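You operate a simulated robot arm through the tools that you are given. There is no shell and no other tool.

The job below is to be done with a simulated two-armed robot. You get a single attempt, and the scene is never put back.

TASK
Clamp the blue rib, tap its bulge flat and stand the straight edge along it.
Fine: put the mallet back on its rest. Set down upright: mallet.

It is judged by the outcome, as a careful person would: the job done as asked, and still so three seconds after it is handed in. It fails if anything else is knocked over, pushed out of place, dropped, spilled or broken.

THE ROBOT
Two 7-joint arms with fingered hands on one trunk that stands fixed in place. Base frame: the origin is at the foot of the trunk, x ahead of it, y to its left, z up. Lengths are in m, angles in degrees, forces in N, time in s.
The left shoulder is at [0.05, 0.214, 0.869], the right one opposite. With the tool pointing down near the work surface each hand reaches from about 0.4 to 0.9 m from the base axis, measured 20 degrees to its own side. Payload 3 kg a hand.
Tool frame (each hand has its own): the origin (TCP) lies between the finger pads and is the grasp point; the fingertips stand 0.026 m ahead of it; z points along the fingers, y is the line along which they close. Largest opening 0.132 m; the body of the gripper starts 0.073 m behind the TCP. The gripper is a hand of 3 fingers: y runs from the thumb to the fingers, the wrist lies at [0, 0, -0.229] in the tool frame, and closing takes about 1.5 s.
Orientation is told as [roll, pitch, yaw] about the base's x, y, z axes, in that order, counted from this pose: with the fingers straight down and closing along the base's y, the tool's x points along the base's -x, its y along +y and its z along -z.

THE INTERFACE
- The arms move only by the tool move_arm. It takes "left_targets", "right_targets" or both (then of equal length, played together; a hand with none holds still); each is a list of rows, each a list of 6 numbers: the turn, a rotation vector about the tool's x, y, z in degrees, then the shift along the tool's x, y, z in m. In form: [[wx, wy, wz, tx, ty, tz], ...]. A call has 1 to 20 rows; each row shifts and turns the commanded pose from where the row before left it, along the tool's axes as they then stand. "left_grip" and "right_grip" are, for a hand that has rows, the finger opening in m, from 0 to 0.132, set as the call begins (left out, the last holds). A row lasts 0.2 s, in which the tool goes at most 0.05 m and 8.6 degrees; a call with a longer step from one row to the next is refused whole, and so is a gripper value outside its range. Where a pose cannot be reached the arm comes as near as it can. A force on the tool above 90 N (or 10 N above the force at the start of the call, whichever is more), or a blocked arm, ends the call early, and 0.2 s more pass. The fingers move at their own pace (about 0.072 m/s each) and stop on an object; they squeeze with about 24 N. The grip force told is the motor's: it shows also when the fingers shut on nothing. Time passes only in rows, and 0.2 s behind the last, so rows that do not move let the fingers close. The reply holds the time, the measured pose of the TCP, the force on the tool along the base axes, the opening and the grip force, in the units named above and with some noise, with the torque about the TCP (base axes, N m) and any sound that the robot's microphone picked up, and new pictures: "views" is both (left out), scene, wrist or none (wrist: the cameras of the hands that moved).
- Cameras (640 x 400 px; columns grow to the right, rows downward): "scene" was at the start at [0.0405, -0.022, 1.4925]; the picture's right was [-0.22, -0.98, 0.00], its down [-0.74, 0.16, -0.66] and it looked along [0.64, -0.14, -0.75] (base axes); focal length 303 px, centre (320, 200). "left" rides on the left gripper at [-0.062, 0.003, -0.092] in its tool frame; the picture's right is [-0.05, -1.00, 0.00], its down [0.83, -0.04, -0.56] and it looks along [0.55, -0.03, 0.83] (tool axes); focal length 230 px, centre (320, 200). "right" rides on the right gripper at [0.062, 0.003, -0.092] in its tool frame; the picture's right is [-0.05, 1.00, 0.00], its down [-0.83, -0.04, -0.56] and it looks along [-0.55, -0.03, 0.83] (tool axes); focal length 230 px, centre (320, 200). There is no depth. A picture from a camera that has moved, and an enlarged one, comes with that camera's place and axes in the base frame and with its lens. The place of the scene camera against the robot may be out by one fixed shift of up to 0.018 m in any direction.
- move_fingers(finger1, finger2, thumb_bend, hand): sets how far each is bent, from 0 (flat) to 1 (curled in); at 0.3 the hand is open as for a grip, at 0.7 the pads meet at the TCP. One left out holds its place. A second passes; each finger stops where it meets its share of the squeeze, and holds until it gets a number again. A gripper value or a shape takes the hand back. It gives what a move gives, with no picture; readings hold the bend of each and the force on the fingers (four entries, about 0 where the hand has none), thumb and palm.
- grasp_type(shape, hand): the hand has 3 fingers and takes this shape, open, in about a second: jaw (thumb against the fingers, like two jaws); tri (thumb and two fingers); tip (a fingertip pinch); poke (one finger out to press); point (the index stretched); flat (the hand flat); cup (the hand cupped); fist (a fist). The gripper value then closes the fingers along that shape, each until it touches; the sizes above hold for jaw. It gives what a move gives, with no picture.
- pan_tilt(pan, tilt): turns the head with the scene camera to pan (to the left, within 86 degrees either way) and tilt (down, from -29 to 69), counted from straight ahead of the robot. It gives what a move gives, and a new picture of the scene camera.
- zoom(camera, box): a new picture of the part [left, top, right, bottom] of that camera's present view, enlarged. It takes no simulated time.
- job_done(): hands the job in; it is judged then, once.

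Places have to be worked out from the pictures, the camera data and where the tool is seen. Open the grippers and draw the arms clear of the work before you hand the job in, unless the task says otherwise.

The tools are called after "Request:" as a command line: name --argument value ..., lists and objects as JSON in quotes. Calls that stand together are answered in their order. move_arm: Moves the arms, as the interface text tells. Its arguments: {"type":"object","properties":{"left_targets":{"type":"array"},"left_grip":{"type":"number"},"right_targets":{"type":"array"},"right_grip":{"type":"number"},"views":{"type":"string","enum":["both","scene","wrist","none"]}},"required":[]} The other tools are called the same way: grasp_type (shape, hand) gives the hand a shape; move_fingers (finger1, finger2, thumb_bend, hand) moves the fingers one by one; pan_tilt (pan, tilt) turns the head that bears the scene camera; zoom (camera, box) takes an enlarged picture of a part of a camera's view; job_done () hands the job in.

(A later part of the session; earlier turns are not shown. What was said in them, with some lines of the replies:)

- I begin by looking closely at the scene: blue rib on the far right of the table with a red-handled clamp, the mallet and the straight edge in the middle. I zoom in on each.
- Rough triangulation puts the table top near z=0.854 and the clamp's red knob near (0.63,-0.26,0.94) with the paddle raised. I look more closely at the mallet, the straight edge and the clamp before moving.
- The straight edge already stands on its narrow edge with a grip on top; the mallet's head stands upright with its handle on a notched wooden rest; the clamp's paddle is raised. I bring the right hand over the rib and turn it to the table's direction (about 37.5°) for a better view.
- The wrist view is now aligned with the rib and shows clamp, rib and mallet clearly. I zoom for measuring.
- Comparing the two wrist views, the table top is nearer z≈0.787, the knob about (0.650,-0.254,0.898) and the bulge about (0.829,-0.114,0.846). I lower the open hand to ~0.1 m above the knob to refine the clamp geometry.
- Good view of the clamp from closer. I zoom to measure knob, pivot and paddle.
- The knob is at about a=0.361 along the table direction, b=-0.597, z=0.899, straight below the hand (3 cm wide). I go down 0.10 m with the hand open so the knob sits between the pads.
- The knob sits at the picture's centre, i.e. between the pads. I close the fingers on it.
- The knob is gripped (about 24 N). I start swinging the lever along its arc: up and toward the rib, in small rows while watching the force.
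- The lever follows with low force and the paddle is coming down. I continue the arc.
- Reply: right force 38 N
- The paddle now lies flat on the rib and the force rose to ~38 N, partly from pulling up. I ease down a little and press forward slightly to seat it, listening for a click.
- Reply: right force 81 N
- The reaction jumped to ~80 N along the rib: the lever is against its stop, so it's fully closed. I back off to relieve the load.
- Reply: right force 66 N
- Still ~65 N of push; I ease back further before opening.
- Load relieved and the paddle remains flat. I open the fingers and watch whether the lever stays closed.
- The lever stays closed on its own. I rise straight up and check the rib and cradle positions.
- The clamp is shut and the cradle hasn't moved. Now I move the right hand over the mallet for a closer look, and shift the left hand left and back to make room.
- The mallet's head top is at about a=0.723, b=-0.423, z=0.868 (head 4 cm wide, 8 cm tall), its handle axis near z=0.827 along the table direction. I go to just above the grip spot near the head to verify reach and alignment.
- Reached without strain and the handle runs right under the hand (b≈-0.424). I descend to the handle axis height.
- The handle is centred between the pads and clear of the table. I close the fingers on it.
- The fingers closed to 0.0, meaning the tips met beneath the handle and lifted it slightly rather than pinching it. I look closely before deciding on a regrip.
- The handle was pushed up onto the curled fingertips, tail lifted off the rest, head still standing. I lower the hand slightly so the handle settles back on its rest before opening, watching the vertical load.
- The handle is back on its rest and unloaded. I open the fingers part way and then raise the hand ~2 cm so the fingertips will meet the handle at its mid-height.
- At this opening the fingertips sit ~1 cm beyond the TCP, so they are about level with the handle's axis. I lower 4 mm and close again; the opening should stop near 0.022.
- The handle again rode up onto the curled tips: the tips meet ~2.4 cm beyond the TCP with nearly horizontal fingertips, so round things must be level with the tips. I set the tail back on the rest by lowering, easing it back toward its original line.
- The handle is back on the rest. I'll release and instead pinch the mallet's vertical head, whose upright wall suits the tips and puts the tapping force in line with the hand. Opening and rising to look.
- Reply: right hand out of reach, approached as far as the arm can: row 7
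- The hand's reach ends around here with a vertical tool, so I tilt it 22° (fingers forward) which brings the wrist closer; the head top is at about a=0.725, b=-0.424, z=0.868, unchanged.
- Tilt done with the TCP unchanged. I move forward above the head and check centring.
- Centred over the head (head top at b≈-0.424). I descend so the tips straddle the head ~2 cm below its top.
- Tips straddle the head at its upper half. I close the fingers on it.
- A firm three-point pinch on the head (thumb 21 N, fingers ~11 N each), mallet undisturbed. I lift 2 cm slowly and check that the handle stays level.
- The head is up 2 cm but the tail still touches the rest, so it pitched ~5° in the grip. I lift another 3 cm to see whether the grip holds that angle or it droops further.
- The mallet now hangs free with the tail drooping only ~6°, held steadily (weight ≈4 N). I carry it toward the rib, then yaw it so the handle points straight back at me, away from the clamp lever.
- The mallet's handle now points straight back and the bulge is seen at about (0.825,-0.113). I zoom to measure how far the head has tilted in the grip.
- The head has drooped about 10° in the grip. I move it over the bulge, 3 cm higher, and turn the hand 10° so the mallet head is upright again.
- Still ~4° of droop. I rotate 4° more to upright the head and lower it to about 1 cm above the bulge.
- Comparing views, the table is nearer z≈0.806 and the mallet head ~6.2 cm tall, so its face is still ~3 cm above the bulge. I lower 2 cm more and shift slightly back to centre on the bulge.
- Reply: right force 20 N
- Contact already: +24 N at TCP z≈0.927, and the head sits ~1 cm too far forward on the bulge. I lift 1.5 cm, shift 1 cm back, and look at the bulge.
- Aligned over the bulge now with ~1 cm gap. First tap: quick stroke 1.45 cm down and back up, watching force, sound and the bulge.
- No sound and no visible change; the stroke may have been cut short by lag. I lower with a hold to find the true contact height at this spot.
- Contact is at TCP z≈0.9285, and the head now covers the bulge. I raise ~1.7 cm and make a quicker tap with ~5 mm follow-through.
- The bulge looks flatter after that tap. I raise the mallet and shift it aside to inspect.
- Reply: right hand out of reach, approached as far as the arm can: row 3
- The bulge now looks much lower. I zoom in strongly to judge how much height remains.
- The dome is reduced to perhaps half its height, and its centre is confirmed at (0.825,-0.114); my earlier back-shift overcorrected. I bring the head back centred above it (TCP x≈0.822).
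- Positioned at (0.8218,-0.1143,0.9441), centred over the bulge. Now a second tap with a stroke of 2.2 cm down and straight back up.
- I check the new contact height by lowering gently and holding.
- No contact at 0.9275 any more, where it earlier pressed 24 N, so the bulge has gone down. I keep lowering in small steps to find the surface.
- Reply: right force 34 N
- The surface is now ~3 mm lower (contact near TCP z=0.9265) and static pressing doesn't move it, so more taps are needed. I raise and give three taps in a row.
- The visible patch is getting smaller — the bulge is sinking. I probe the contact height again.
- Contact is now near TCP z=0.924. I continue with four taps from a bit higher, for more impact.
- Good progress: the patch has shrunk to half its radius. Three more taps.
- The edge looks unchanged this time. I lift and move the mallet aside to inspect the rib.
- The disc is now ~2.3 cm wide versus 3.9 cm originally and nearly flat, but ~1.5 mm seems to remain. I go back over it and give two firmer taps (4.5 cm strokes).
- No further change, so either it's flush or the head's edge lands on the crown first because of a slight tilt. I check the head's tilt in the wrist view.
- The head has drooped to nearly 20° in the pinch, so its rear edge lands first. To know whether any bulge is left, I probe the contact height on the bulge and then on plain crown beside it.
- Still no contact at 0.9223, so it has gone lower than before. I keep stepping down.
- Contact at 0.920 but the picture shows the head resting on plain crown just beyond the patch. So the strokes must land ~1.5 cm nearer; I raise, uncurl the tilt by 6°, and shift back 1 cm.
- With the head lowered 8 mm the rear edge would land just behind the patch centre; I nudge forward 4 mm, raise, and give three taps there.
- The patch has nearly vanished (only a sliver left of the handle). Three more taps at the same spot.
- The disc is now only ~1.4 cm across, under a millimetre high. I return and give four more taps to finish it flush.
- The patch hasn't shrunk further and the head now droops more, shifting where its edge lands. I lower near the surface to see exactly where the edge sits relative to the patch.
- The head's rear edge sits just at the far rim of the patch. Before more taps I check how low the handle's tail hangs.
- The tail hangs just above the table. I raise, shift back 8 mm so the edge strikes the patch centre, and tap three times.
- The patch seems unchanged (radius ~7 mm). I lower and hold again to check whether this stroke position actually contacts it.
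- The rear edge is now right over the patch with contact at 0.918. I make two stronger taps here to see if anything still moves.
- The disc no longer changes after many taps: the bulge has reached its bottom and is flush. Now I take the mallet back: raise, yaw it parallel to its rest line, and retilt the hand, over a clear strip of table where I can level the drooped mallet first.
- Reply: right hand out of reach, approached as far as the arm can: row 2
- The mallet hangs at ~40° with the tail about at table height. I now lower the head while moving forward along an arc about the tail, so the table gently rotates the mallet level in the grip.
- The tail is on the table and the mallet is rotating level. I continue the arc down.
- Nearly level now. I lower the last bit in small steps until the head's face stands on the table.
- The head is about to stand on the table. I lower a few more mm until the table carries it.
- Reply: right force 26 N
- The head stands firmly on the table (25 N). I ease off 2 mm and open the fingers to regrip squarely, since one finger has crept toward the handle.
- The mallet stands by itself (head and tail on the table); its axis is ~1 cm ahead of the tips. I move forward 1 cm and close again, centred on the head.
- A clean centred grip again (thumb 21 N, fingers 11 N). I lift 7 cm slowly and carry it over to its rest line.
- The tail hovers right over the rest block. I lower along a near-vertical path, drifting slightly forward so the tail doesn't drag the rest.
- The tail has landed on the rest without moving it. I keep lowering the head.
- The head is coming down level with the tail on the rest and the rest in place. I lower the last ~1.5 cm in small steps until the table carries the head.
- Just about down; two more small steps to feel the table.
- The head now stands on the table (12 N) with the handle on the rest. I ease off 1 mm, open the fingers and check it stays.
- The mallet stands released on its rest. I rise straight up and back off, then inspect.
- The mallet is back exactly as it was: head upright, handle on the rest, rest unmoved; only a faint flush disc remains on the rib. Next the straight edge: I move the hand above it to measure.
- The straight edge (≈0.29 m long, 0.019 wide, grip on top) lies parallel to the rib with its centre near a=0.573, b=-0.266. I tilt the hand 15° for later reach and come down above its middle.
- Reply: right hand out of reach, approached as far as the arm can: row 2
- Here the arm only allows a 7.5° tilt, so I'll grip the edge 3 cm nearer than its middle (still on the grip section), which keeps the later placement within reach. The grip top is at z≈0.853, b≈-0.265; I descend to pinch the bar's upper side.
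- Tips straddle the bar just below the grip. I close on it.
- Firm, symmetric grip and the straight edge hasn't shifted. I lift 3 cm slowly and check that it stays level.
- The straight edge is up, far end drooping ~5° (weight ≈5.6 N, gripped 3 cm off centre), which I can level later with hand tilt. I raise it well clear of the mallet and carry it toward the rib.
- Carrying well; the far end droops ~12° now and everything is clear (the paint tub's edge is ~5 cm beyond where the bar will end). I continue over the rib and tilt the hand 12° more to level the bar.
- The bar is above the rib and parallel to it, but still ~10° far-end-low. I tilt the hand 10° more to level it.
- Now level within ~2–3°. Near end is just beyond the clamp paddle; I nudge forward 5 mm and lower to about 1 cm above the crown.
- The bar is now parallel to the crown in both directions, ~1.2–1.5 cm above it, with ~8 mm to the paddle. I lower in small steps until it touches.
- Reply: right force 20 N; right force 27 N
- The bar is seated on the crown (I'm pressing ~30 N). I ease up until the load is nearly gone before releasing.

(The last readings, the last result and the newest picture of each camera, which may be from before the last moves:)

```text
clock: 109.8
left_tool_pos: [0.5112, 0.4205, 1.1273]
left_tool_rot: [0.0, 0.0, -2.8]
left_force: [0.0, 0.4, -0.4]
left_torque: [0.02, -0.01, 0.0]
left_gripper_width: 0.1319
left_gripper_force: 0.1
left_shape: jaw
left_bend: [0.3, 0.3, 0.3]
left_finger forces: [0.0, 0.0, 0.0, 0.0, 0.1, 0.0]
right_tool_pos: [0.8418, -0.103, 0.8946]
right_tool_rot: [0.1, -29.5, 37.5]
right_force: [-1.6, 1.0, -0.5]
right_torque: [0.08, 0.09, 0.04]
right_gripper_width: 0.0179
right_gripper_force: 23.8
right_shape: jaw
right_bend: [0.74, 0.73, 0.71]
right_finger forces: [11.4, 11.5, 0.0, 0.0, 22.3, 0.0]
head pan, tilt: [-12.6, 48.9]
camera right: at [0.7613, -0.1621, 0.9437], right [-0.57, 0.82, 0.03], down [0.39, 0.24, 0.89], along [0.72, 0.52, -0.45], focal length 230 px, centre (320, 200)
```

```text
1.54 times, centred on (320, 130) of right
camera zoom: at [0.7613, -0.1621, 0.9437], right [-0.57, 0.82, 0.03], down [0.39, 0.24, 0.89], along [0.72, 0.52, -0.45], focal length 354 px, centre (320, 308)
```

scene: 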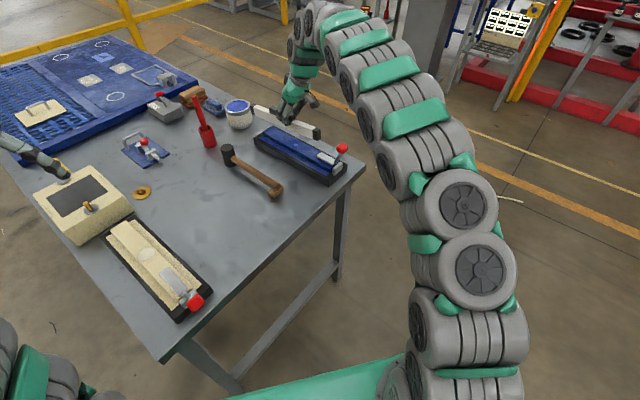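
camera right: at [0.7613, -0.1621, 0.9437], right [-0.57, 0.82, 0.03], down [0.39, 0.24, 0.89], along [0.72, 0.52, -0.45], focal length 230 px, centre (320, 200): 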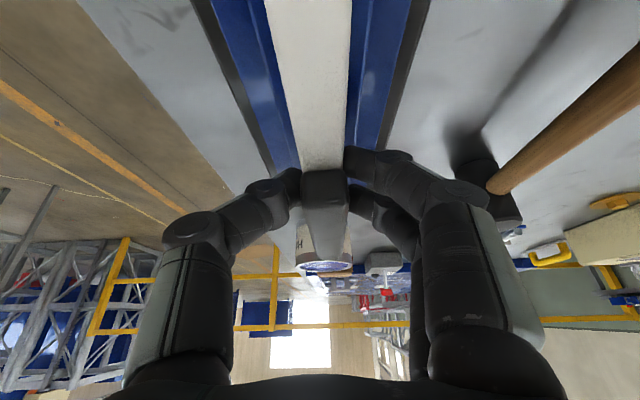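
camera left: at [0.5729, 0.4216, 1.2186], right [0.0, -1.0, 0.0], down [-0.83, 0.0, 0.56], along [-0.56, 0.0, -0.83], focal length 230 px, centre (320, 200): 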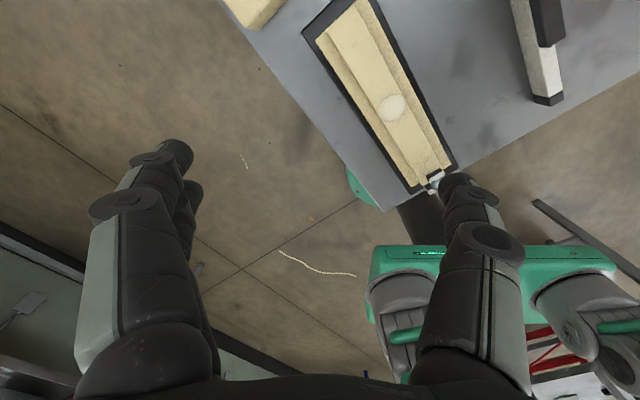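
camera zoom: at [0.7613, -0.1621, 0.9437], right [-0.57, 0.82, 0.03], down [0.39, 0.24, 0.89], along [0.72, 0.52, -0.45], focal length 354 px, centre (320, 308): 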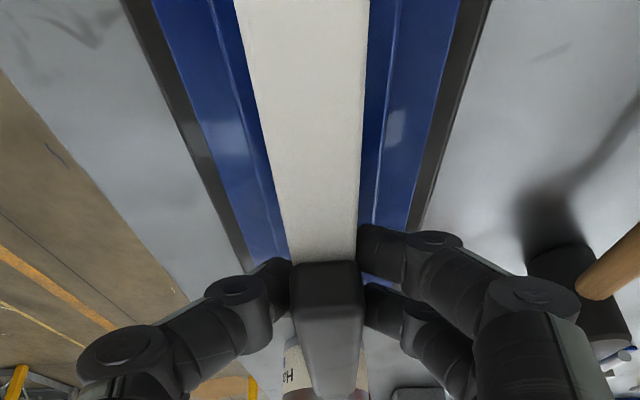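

The load is off (z-force ≈0) and the bar sits level and centred on the crown, just ahead of the paddle. I open the fingers.

Request:
move_arm --right_targets '[[0, 0, 0, 0, 0, 0], [0, 0, 0, 0, 0, 0], [0, 0, 0, 0, 0, 0], [0, 0, 0, 0, 0, 0]]' --right_grip 0.06 --views "wrist"

Request:
zoom --camera "scene" --box '[240, 100, 350, 180]'

Request:
zoom --camera "right" --box '[200, 0, 440, 260]'

```text
clock: 110.8
left_tool_pos: [0.5111, 0.4214, 1.1271]
left_tool_rot: [0.0, 0.0, -2.9]
left_force: [0.4, -0.9, -0.1]
left_torque: [0.03, -0.04, 0.01]
left_gripper_width: 0.132
left_gripper_force: 0.1
left_shape: jaw
left_bend: [0.3, 0.3, 0.3]
left_finger forces: [0.0, 0.0, 0.0, 0.0, 0.0, 0.0]
right_tool_pos: [0.8423, -0.1039, 0.8954]
right_tool_rot: [-0.1, -29.5, 37.5]
right_force: [-0.2, 0.3, 0.7]
right_torque: [0.0, 0.02, 0.03]
right_gripper_width: 0.0594
right_gripper_force: 0.1
right_shape: jaw
right_bend: [0.73, 0.73, 0.7]
right_finger forces: [0.0, 0.0, 0.0, 0.0, 0.0, 0.0]
head pan, tilt: [-12.6, 48.9]
camera right: at [0.7618, -0.1618, 0.9446], right [-0.57, 0.82, 0.03], down [0.38, 0.24, 0.89], along [0.72, 0.52, -0.45], focal length 230 px, centre (320, 200)
```

right: 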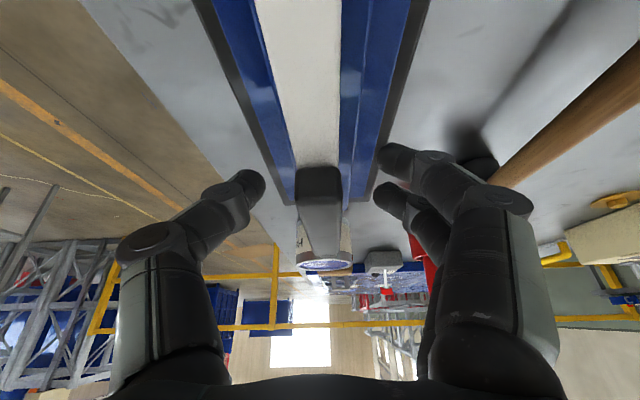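

```text
5.00 times, centred on (295, 140) of scene
camera zoom: at [0.0405, -0.022, 1.4925], right [-0.22, -0.98, 0.0], down [-0.74, 0.16, -0.66], along [0.64, -0.14, -0.75], focal length 1515 px, centre (445, 500)
```

zoom: 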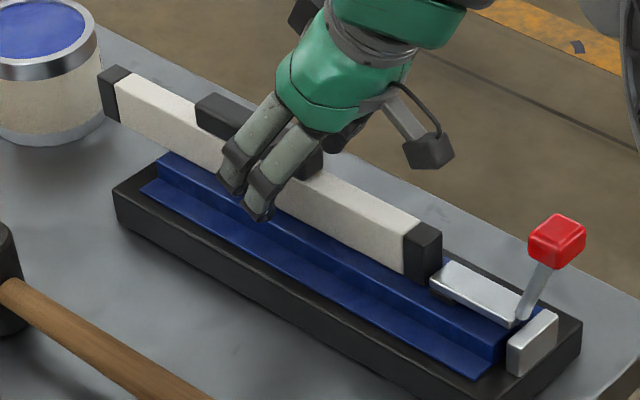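

```text
1.54 times, centred on (320, 130) of right
camera zoom: at [0.7618, -0.1618, 0.9446], right [-0.57, 0.82, 0.03], down [0.38, 0.24, 0.89], along [0.72, 0.52, -0.45], focal length 354 px, centre (320, 308)
```

zoom: 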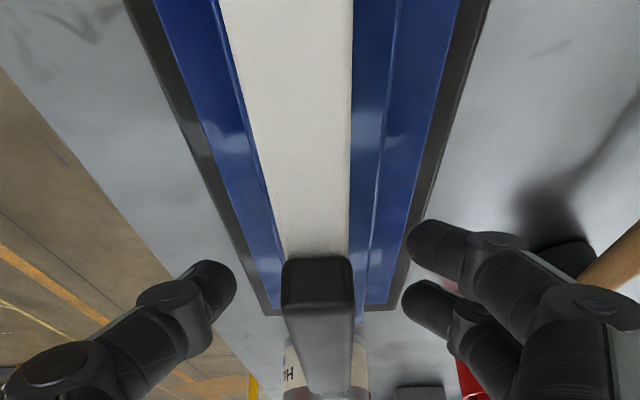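

Released; the bar stands on the crown, shifted only a few mm sideways. I zoom in to check its seating and the gap to the clamp paddle.

Request:
zoom --camera "scene" --box '[305, 135, 355, 180]'

Request:
zoom --camera "scene" --box '[250, 105, 300, 150]'

```text
8.89 times, centred on (330, 158) of scene
camera zoom: at [0.0405, -0.022, 1.4925], right [-0.22, -0.98, 0.0], down [-0.74, 0.16, -0.66], along [0.64, -0.14, -0.75], focal length 2693 px, centre (231, 578)
```

zoom: 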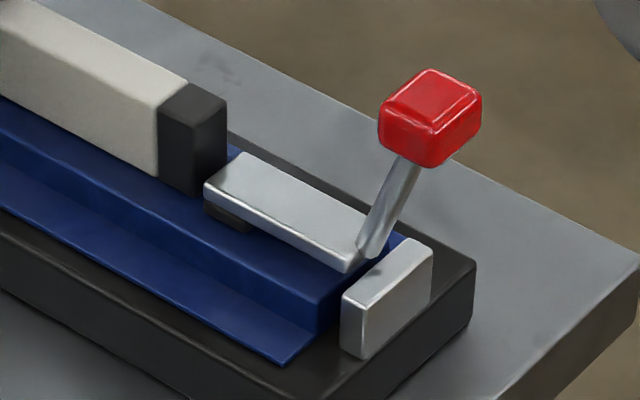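

```text
8.89 times, centred on (275, 128) of scene
camera zoom: at [0.0405, -0.022, 1.4925], right [-0.22, -0.98, 0.0], down [-0.74, 0.16, -0.66], along [0.64, -0.14, -0.75], focal length 2693 px, centre (720, 844)
```

zoom: 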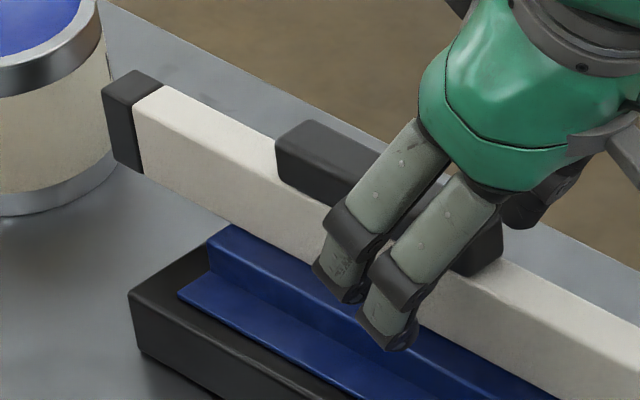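

There's a small clear gap at the paddle and the bar sits flat on the crown. I open a little wider and rise straight up, clear of the bar.

Request:
move_arm --right_targets '[[0, 0, 0, 0, 0, 0], [0, 0, 0, 0, 0, 0], [0, 0, 0, -0.0098, 0, -0.0174], [0, 0, 0, -0.0098, 0, -0.0174], [0, 0, 0, -0.0098, 0, -0.0174], [0, 0, 0, 0, 0, -0.03], [0, 0, 0, 0, 0, -0.03], [0, 0, 0, 0, 0, 0]]' --right_grip 0.085 --views "both"

Request:
zoom --camera "scene" --box '[230, 80, 360, 190]'

Request:
zoom --camera "right" --box '[220, 80, 420, 280]'

```text
clock: 112.6
left_tool_pos: [0.5109, 0.4216, 1.1267]
left_tool_rot: [0.0, 0.0, -2.9]
left_force: [0.1, -0.1, -0.7]
left_torque: [0.02, 0.04, 0.0]
left_gripper_width: 0.1319
left_gripper_force: 0.1
left_shape: jaw
left_bend: [0.3, 0.3, 0.3]
left_finger forces: [0.1, 0.1, 0.1, 0.1, 0.1, 0.0]
right_tool_pos: [0.8185, -0.1206, 1.0067]
right_tool_rot: [0.1, -29.6, 37.5]
right_force: [-0.1, 0.8, 0.1]
right_torque: [-0.01, 0.02, 0.01]
right_gripper_width: 0.0844
right_gripper_force: 0.0
right_shape: jaw
right_bend: [0.7, 0.7, 0.68]
right_finger forces: [0.0, 0.0, 0.1, 0.0, 0.1, 0.1]
head pan, tilt: [-12.6, 48.9]
camera right: at [0.7378, -0.1794, 1.0565], right [-0.57, 0.82, 0.03], down [0.38, 0.24, 0.89], along [0.72, 0.52, -0.45], focal length 230 px, centre (320, 200)
```

scene: 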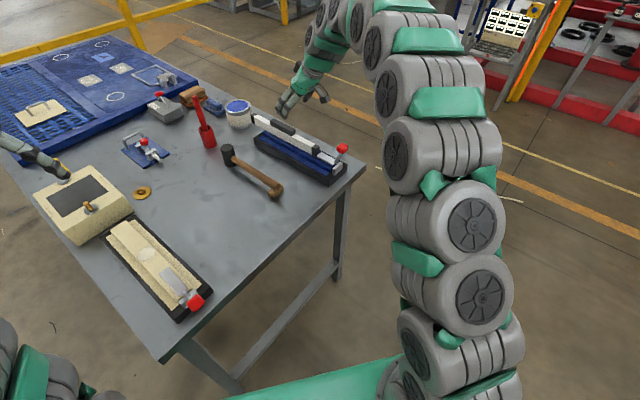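
right: 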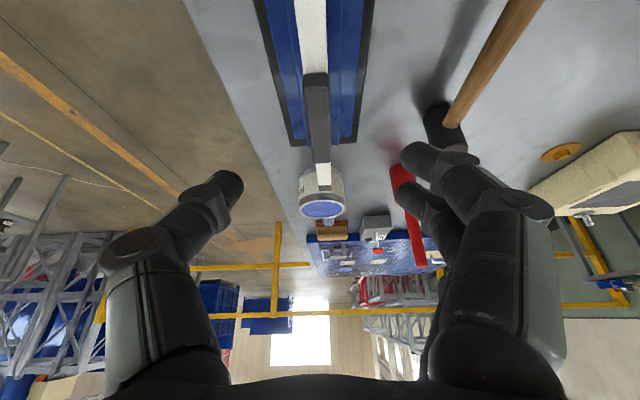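

```text
3.64 times, centred on (295, 135) of scene
camera zoom: at [0.0405, -0.022, 1.4925], right [-0.22, -0.98, 0.0], down [-0.74, 0.16, -0.66], along [0.64, -0.14, -0.75], focal length 1102 px, centre (411, 436)
```

zoom: 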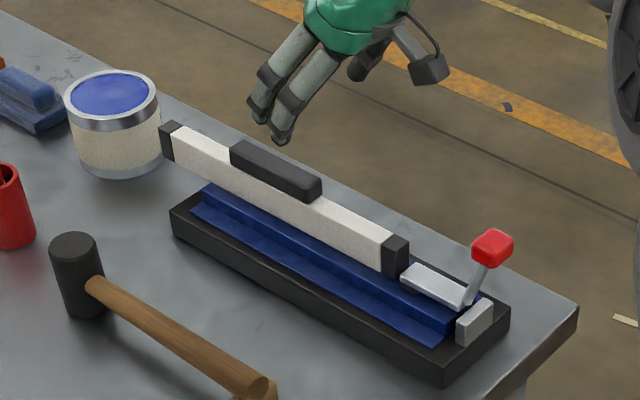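

```text
2.00 times, centred on (320, 180) of right
camera zoom: at [0.7378, -0.1794, 1.0565], right [-0.57, 0.82, 0.03], down [0.38, 0.24, 0.89], along [0.72, 0.52, -0.45], focal length 460 px, centre (320, 240)
```

zoom: 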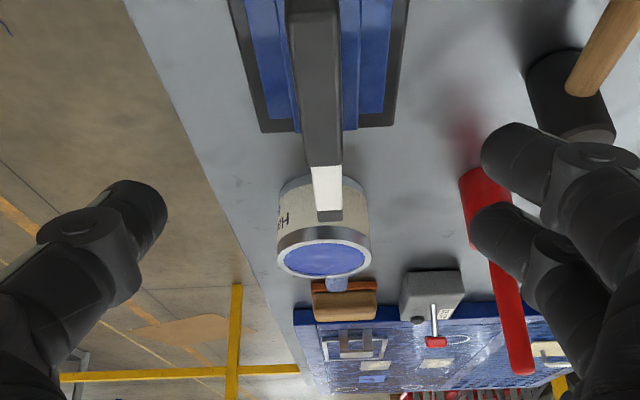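

The straight edge stands upright on the crown along the rib, with ~4 cm clear of the tub at its far end. I withdraw the right arm up and back, away from the work.

Request:
move_arm --right_targets '[[0, 0, 0, -0.0164, 0, -0.029], [0, 0, 0, -0.0164, 0, -0.029], [0, 0, 0, 0.0, 0, -0.04], [0, 0, 0, 0.0349, -0.01, -0.0196], [0, 0, 0, 0.0349, -0.01, -0.0196], [0, 7.4, 0, 0.03, -0.01, 0], [0, 7.4, 0, 0.03, -0.01, 0], [0, 7.4, 0, 0.03, -0.01, 0], [0, 7.3, 0, 0.03, -0.01, 0], [0, 0, 0, 0.03, -0.02, 0], [0, 0, 0, 0.03, -0.02, 0], [0, 0, 0, 0, 0, 0]]' --right_grip 0.132 --views "both"

Request:
zoom --camera "scene" --box '[190, 80, 370, 210]'

Request:
zoom --camera "scene" --box '[240, 105, 360, 190]'

```text
clock: 115.2
left_tool_pos: [0.5108, 0.421, 1.1269]
left_tool_rot: [0.0, 0.0, -2.9]
left_force: [-0.2, 0.4, -0.6]
left_torque: [0.03, -0.01, -0.02]
left_gripper_width: 0.1319
left_gripper_force: 0.1
left_shape: jaw
left_bend: [0.3, 0.3, 0.3]
left_finger forces: [0.0, 0.0, 0.0, 0.0, 0.0, 0.1]
right_tool_pos: [0.6643, -0.3671, 1.0713]
right_tool_rot: [0.0, 0.0, 37.4]
right_force: [0.4, 0.2, 0.7]
right_torque: [0.0, 0.0, 0.0]
right_gripper_width: 0.1315
right_gripper_force: 0.0
right_shape: jaw
right_bend: [0.3, 0.3, 0.3]
right_finger forces: [0.1, 0.1, 0.0, 0.0, 0.0, 0.1]
head pan, tilt: [-12.6, 48.9]
camera right: at [0.6128, -0.4029, 1.1628], right [-0.57, 0.82, 0.0], down [0.69, 0.47, 0.55], along [0.46, 0.31, -0.83], focal length 230 px, centre (320, 200)
```

scene: 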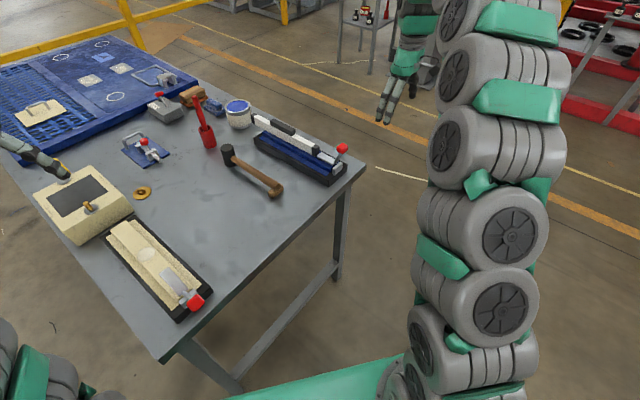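
right: 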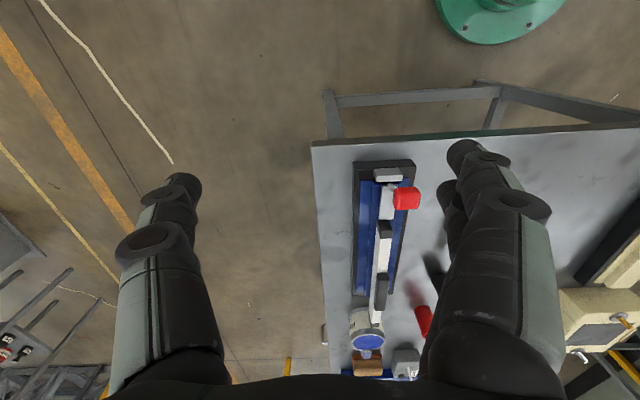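

```text
3.08 times, centred on (280, 145) of scene
camera zoom: at [0.0405, -0.0221, 1.4925], right [-0.22, -0.98, 0.0], down [-0.74, 0.16, -0.66], along [0.64, -0.14, -0.75], focal length 932 px, centre (443, 369)
```

zoom: 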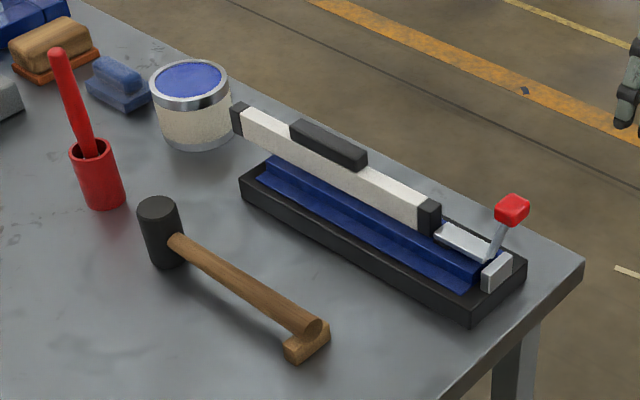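

```text
4.71 times, centred on (300, 148) of scene
camera zoom: at [0.0405, -0.0221, 1.4925], right [-0.22, -0.98, 0.0], down [-0.74, 0.16, -0.66], along [0.64, -0.14, -0.75], focal length 1426 px, centre (414, 447)
```

zoom: 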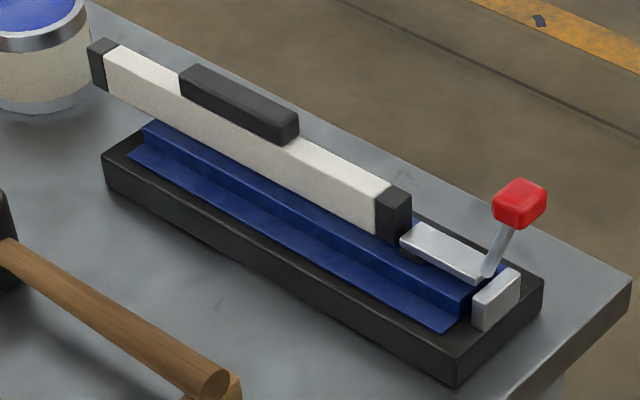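

All items look right: clamp shut, straight edge standing along the rib, mallet upright on its rest, nothing else moved. I take one last close wrist look at the bar's seating before handing in.

Request:
zoom --camera "right" --box '[320, 140, 450, 360]'

Request:
zoom --camera "scene" --box '[80, 80, 280, 220]'

```text
1.82 times, centred on (385, 250) of right
camera zoom: at [0.6128, -0.4029, 1.1628], right [-0.57, 0.82, 0.0], down [0.69, 0.47, 0.55], along [0.46, 0.31, -0.83], focal length 418 px, centre (202, 109)
```

zoom: 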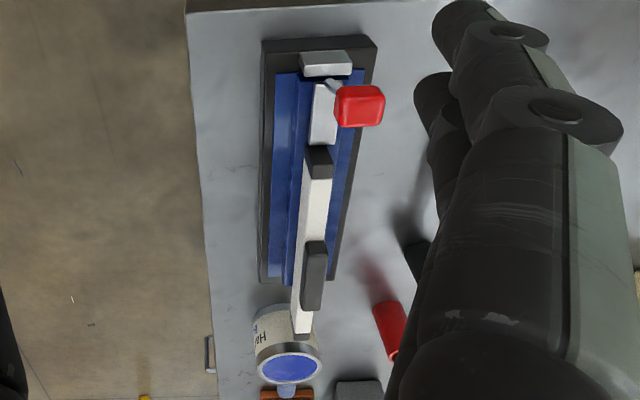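

```text
2.86 times, centred on (180, 150) of scene
camera zoom: at [0.0405, -0.0221, 1.4925], right [-0.22, -0.98, 0.0], down [-0.74, 0.16, -0.66], along [0.64, -0.14, -0.75], focal length 866 px, centre (720, 343)
```

zoom: 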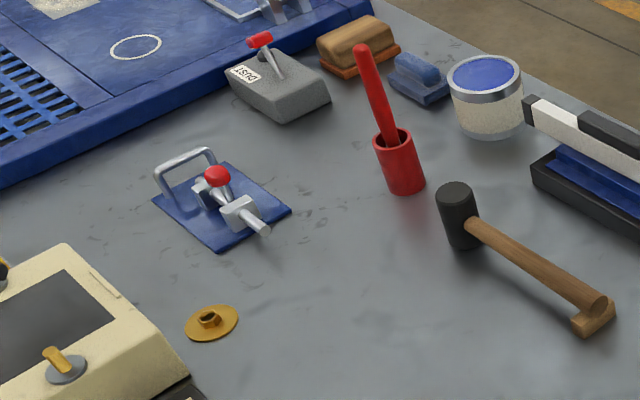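

The other objects match the first pictures, both grippers are open, and both arms are clear of the work. I'm handing the job in.

Request:
job_done

```text
The job is handed in.
```

I clamped the blue rib, tapped its bulge down until it stopped moving, and stood the straight edge along it. The mallet is back on its rest. I have handed the job in but have not seen a verdict.

- **Clamp:** The lever is over, the paddle lies flat on the rib, and it stayed closed when I let go. The cradle did not move.
- **Bulge:** It went from about 3.9 cm across to a faint disc about 1.4 cm across. I judge that under a millimetre high from the pictures. The last dozen or so taps made no further change, so I take it to be flat, but I could not measure that directly.
- **Mallet:** The head stands upright with the handle on the rest, in its original place. It slipped and drooped in the grip while I was tapping. I set it down once on open table to level it and regrip before returning it.
- **Straight edge:** It stands upright on the top of the rib, parallel to it and covering where the bulge was. It is about 29 cm long and there is only about 25 cm of rib beyond the paddle. So it starts just clear of the paddle and overhangs the far end by about 5 cm. It also sits a few millimetres off the rib's centre line.

From the pictures nothing else was moved, and both hands are open and clear of the work.
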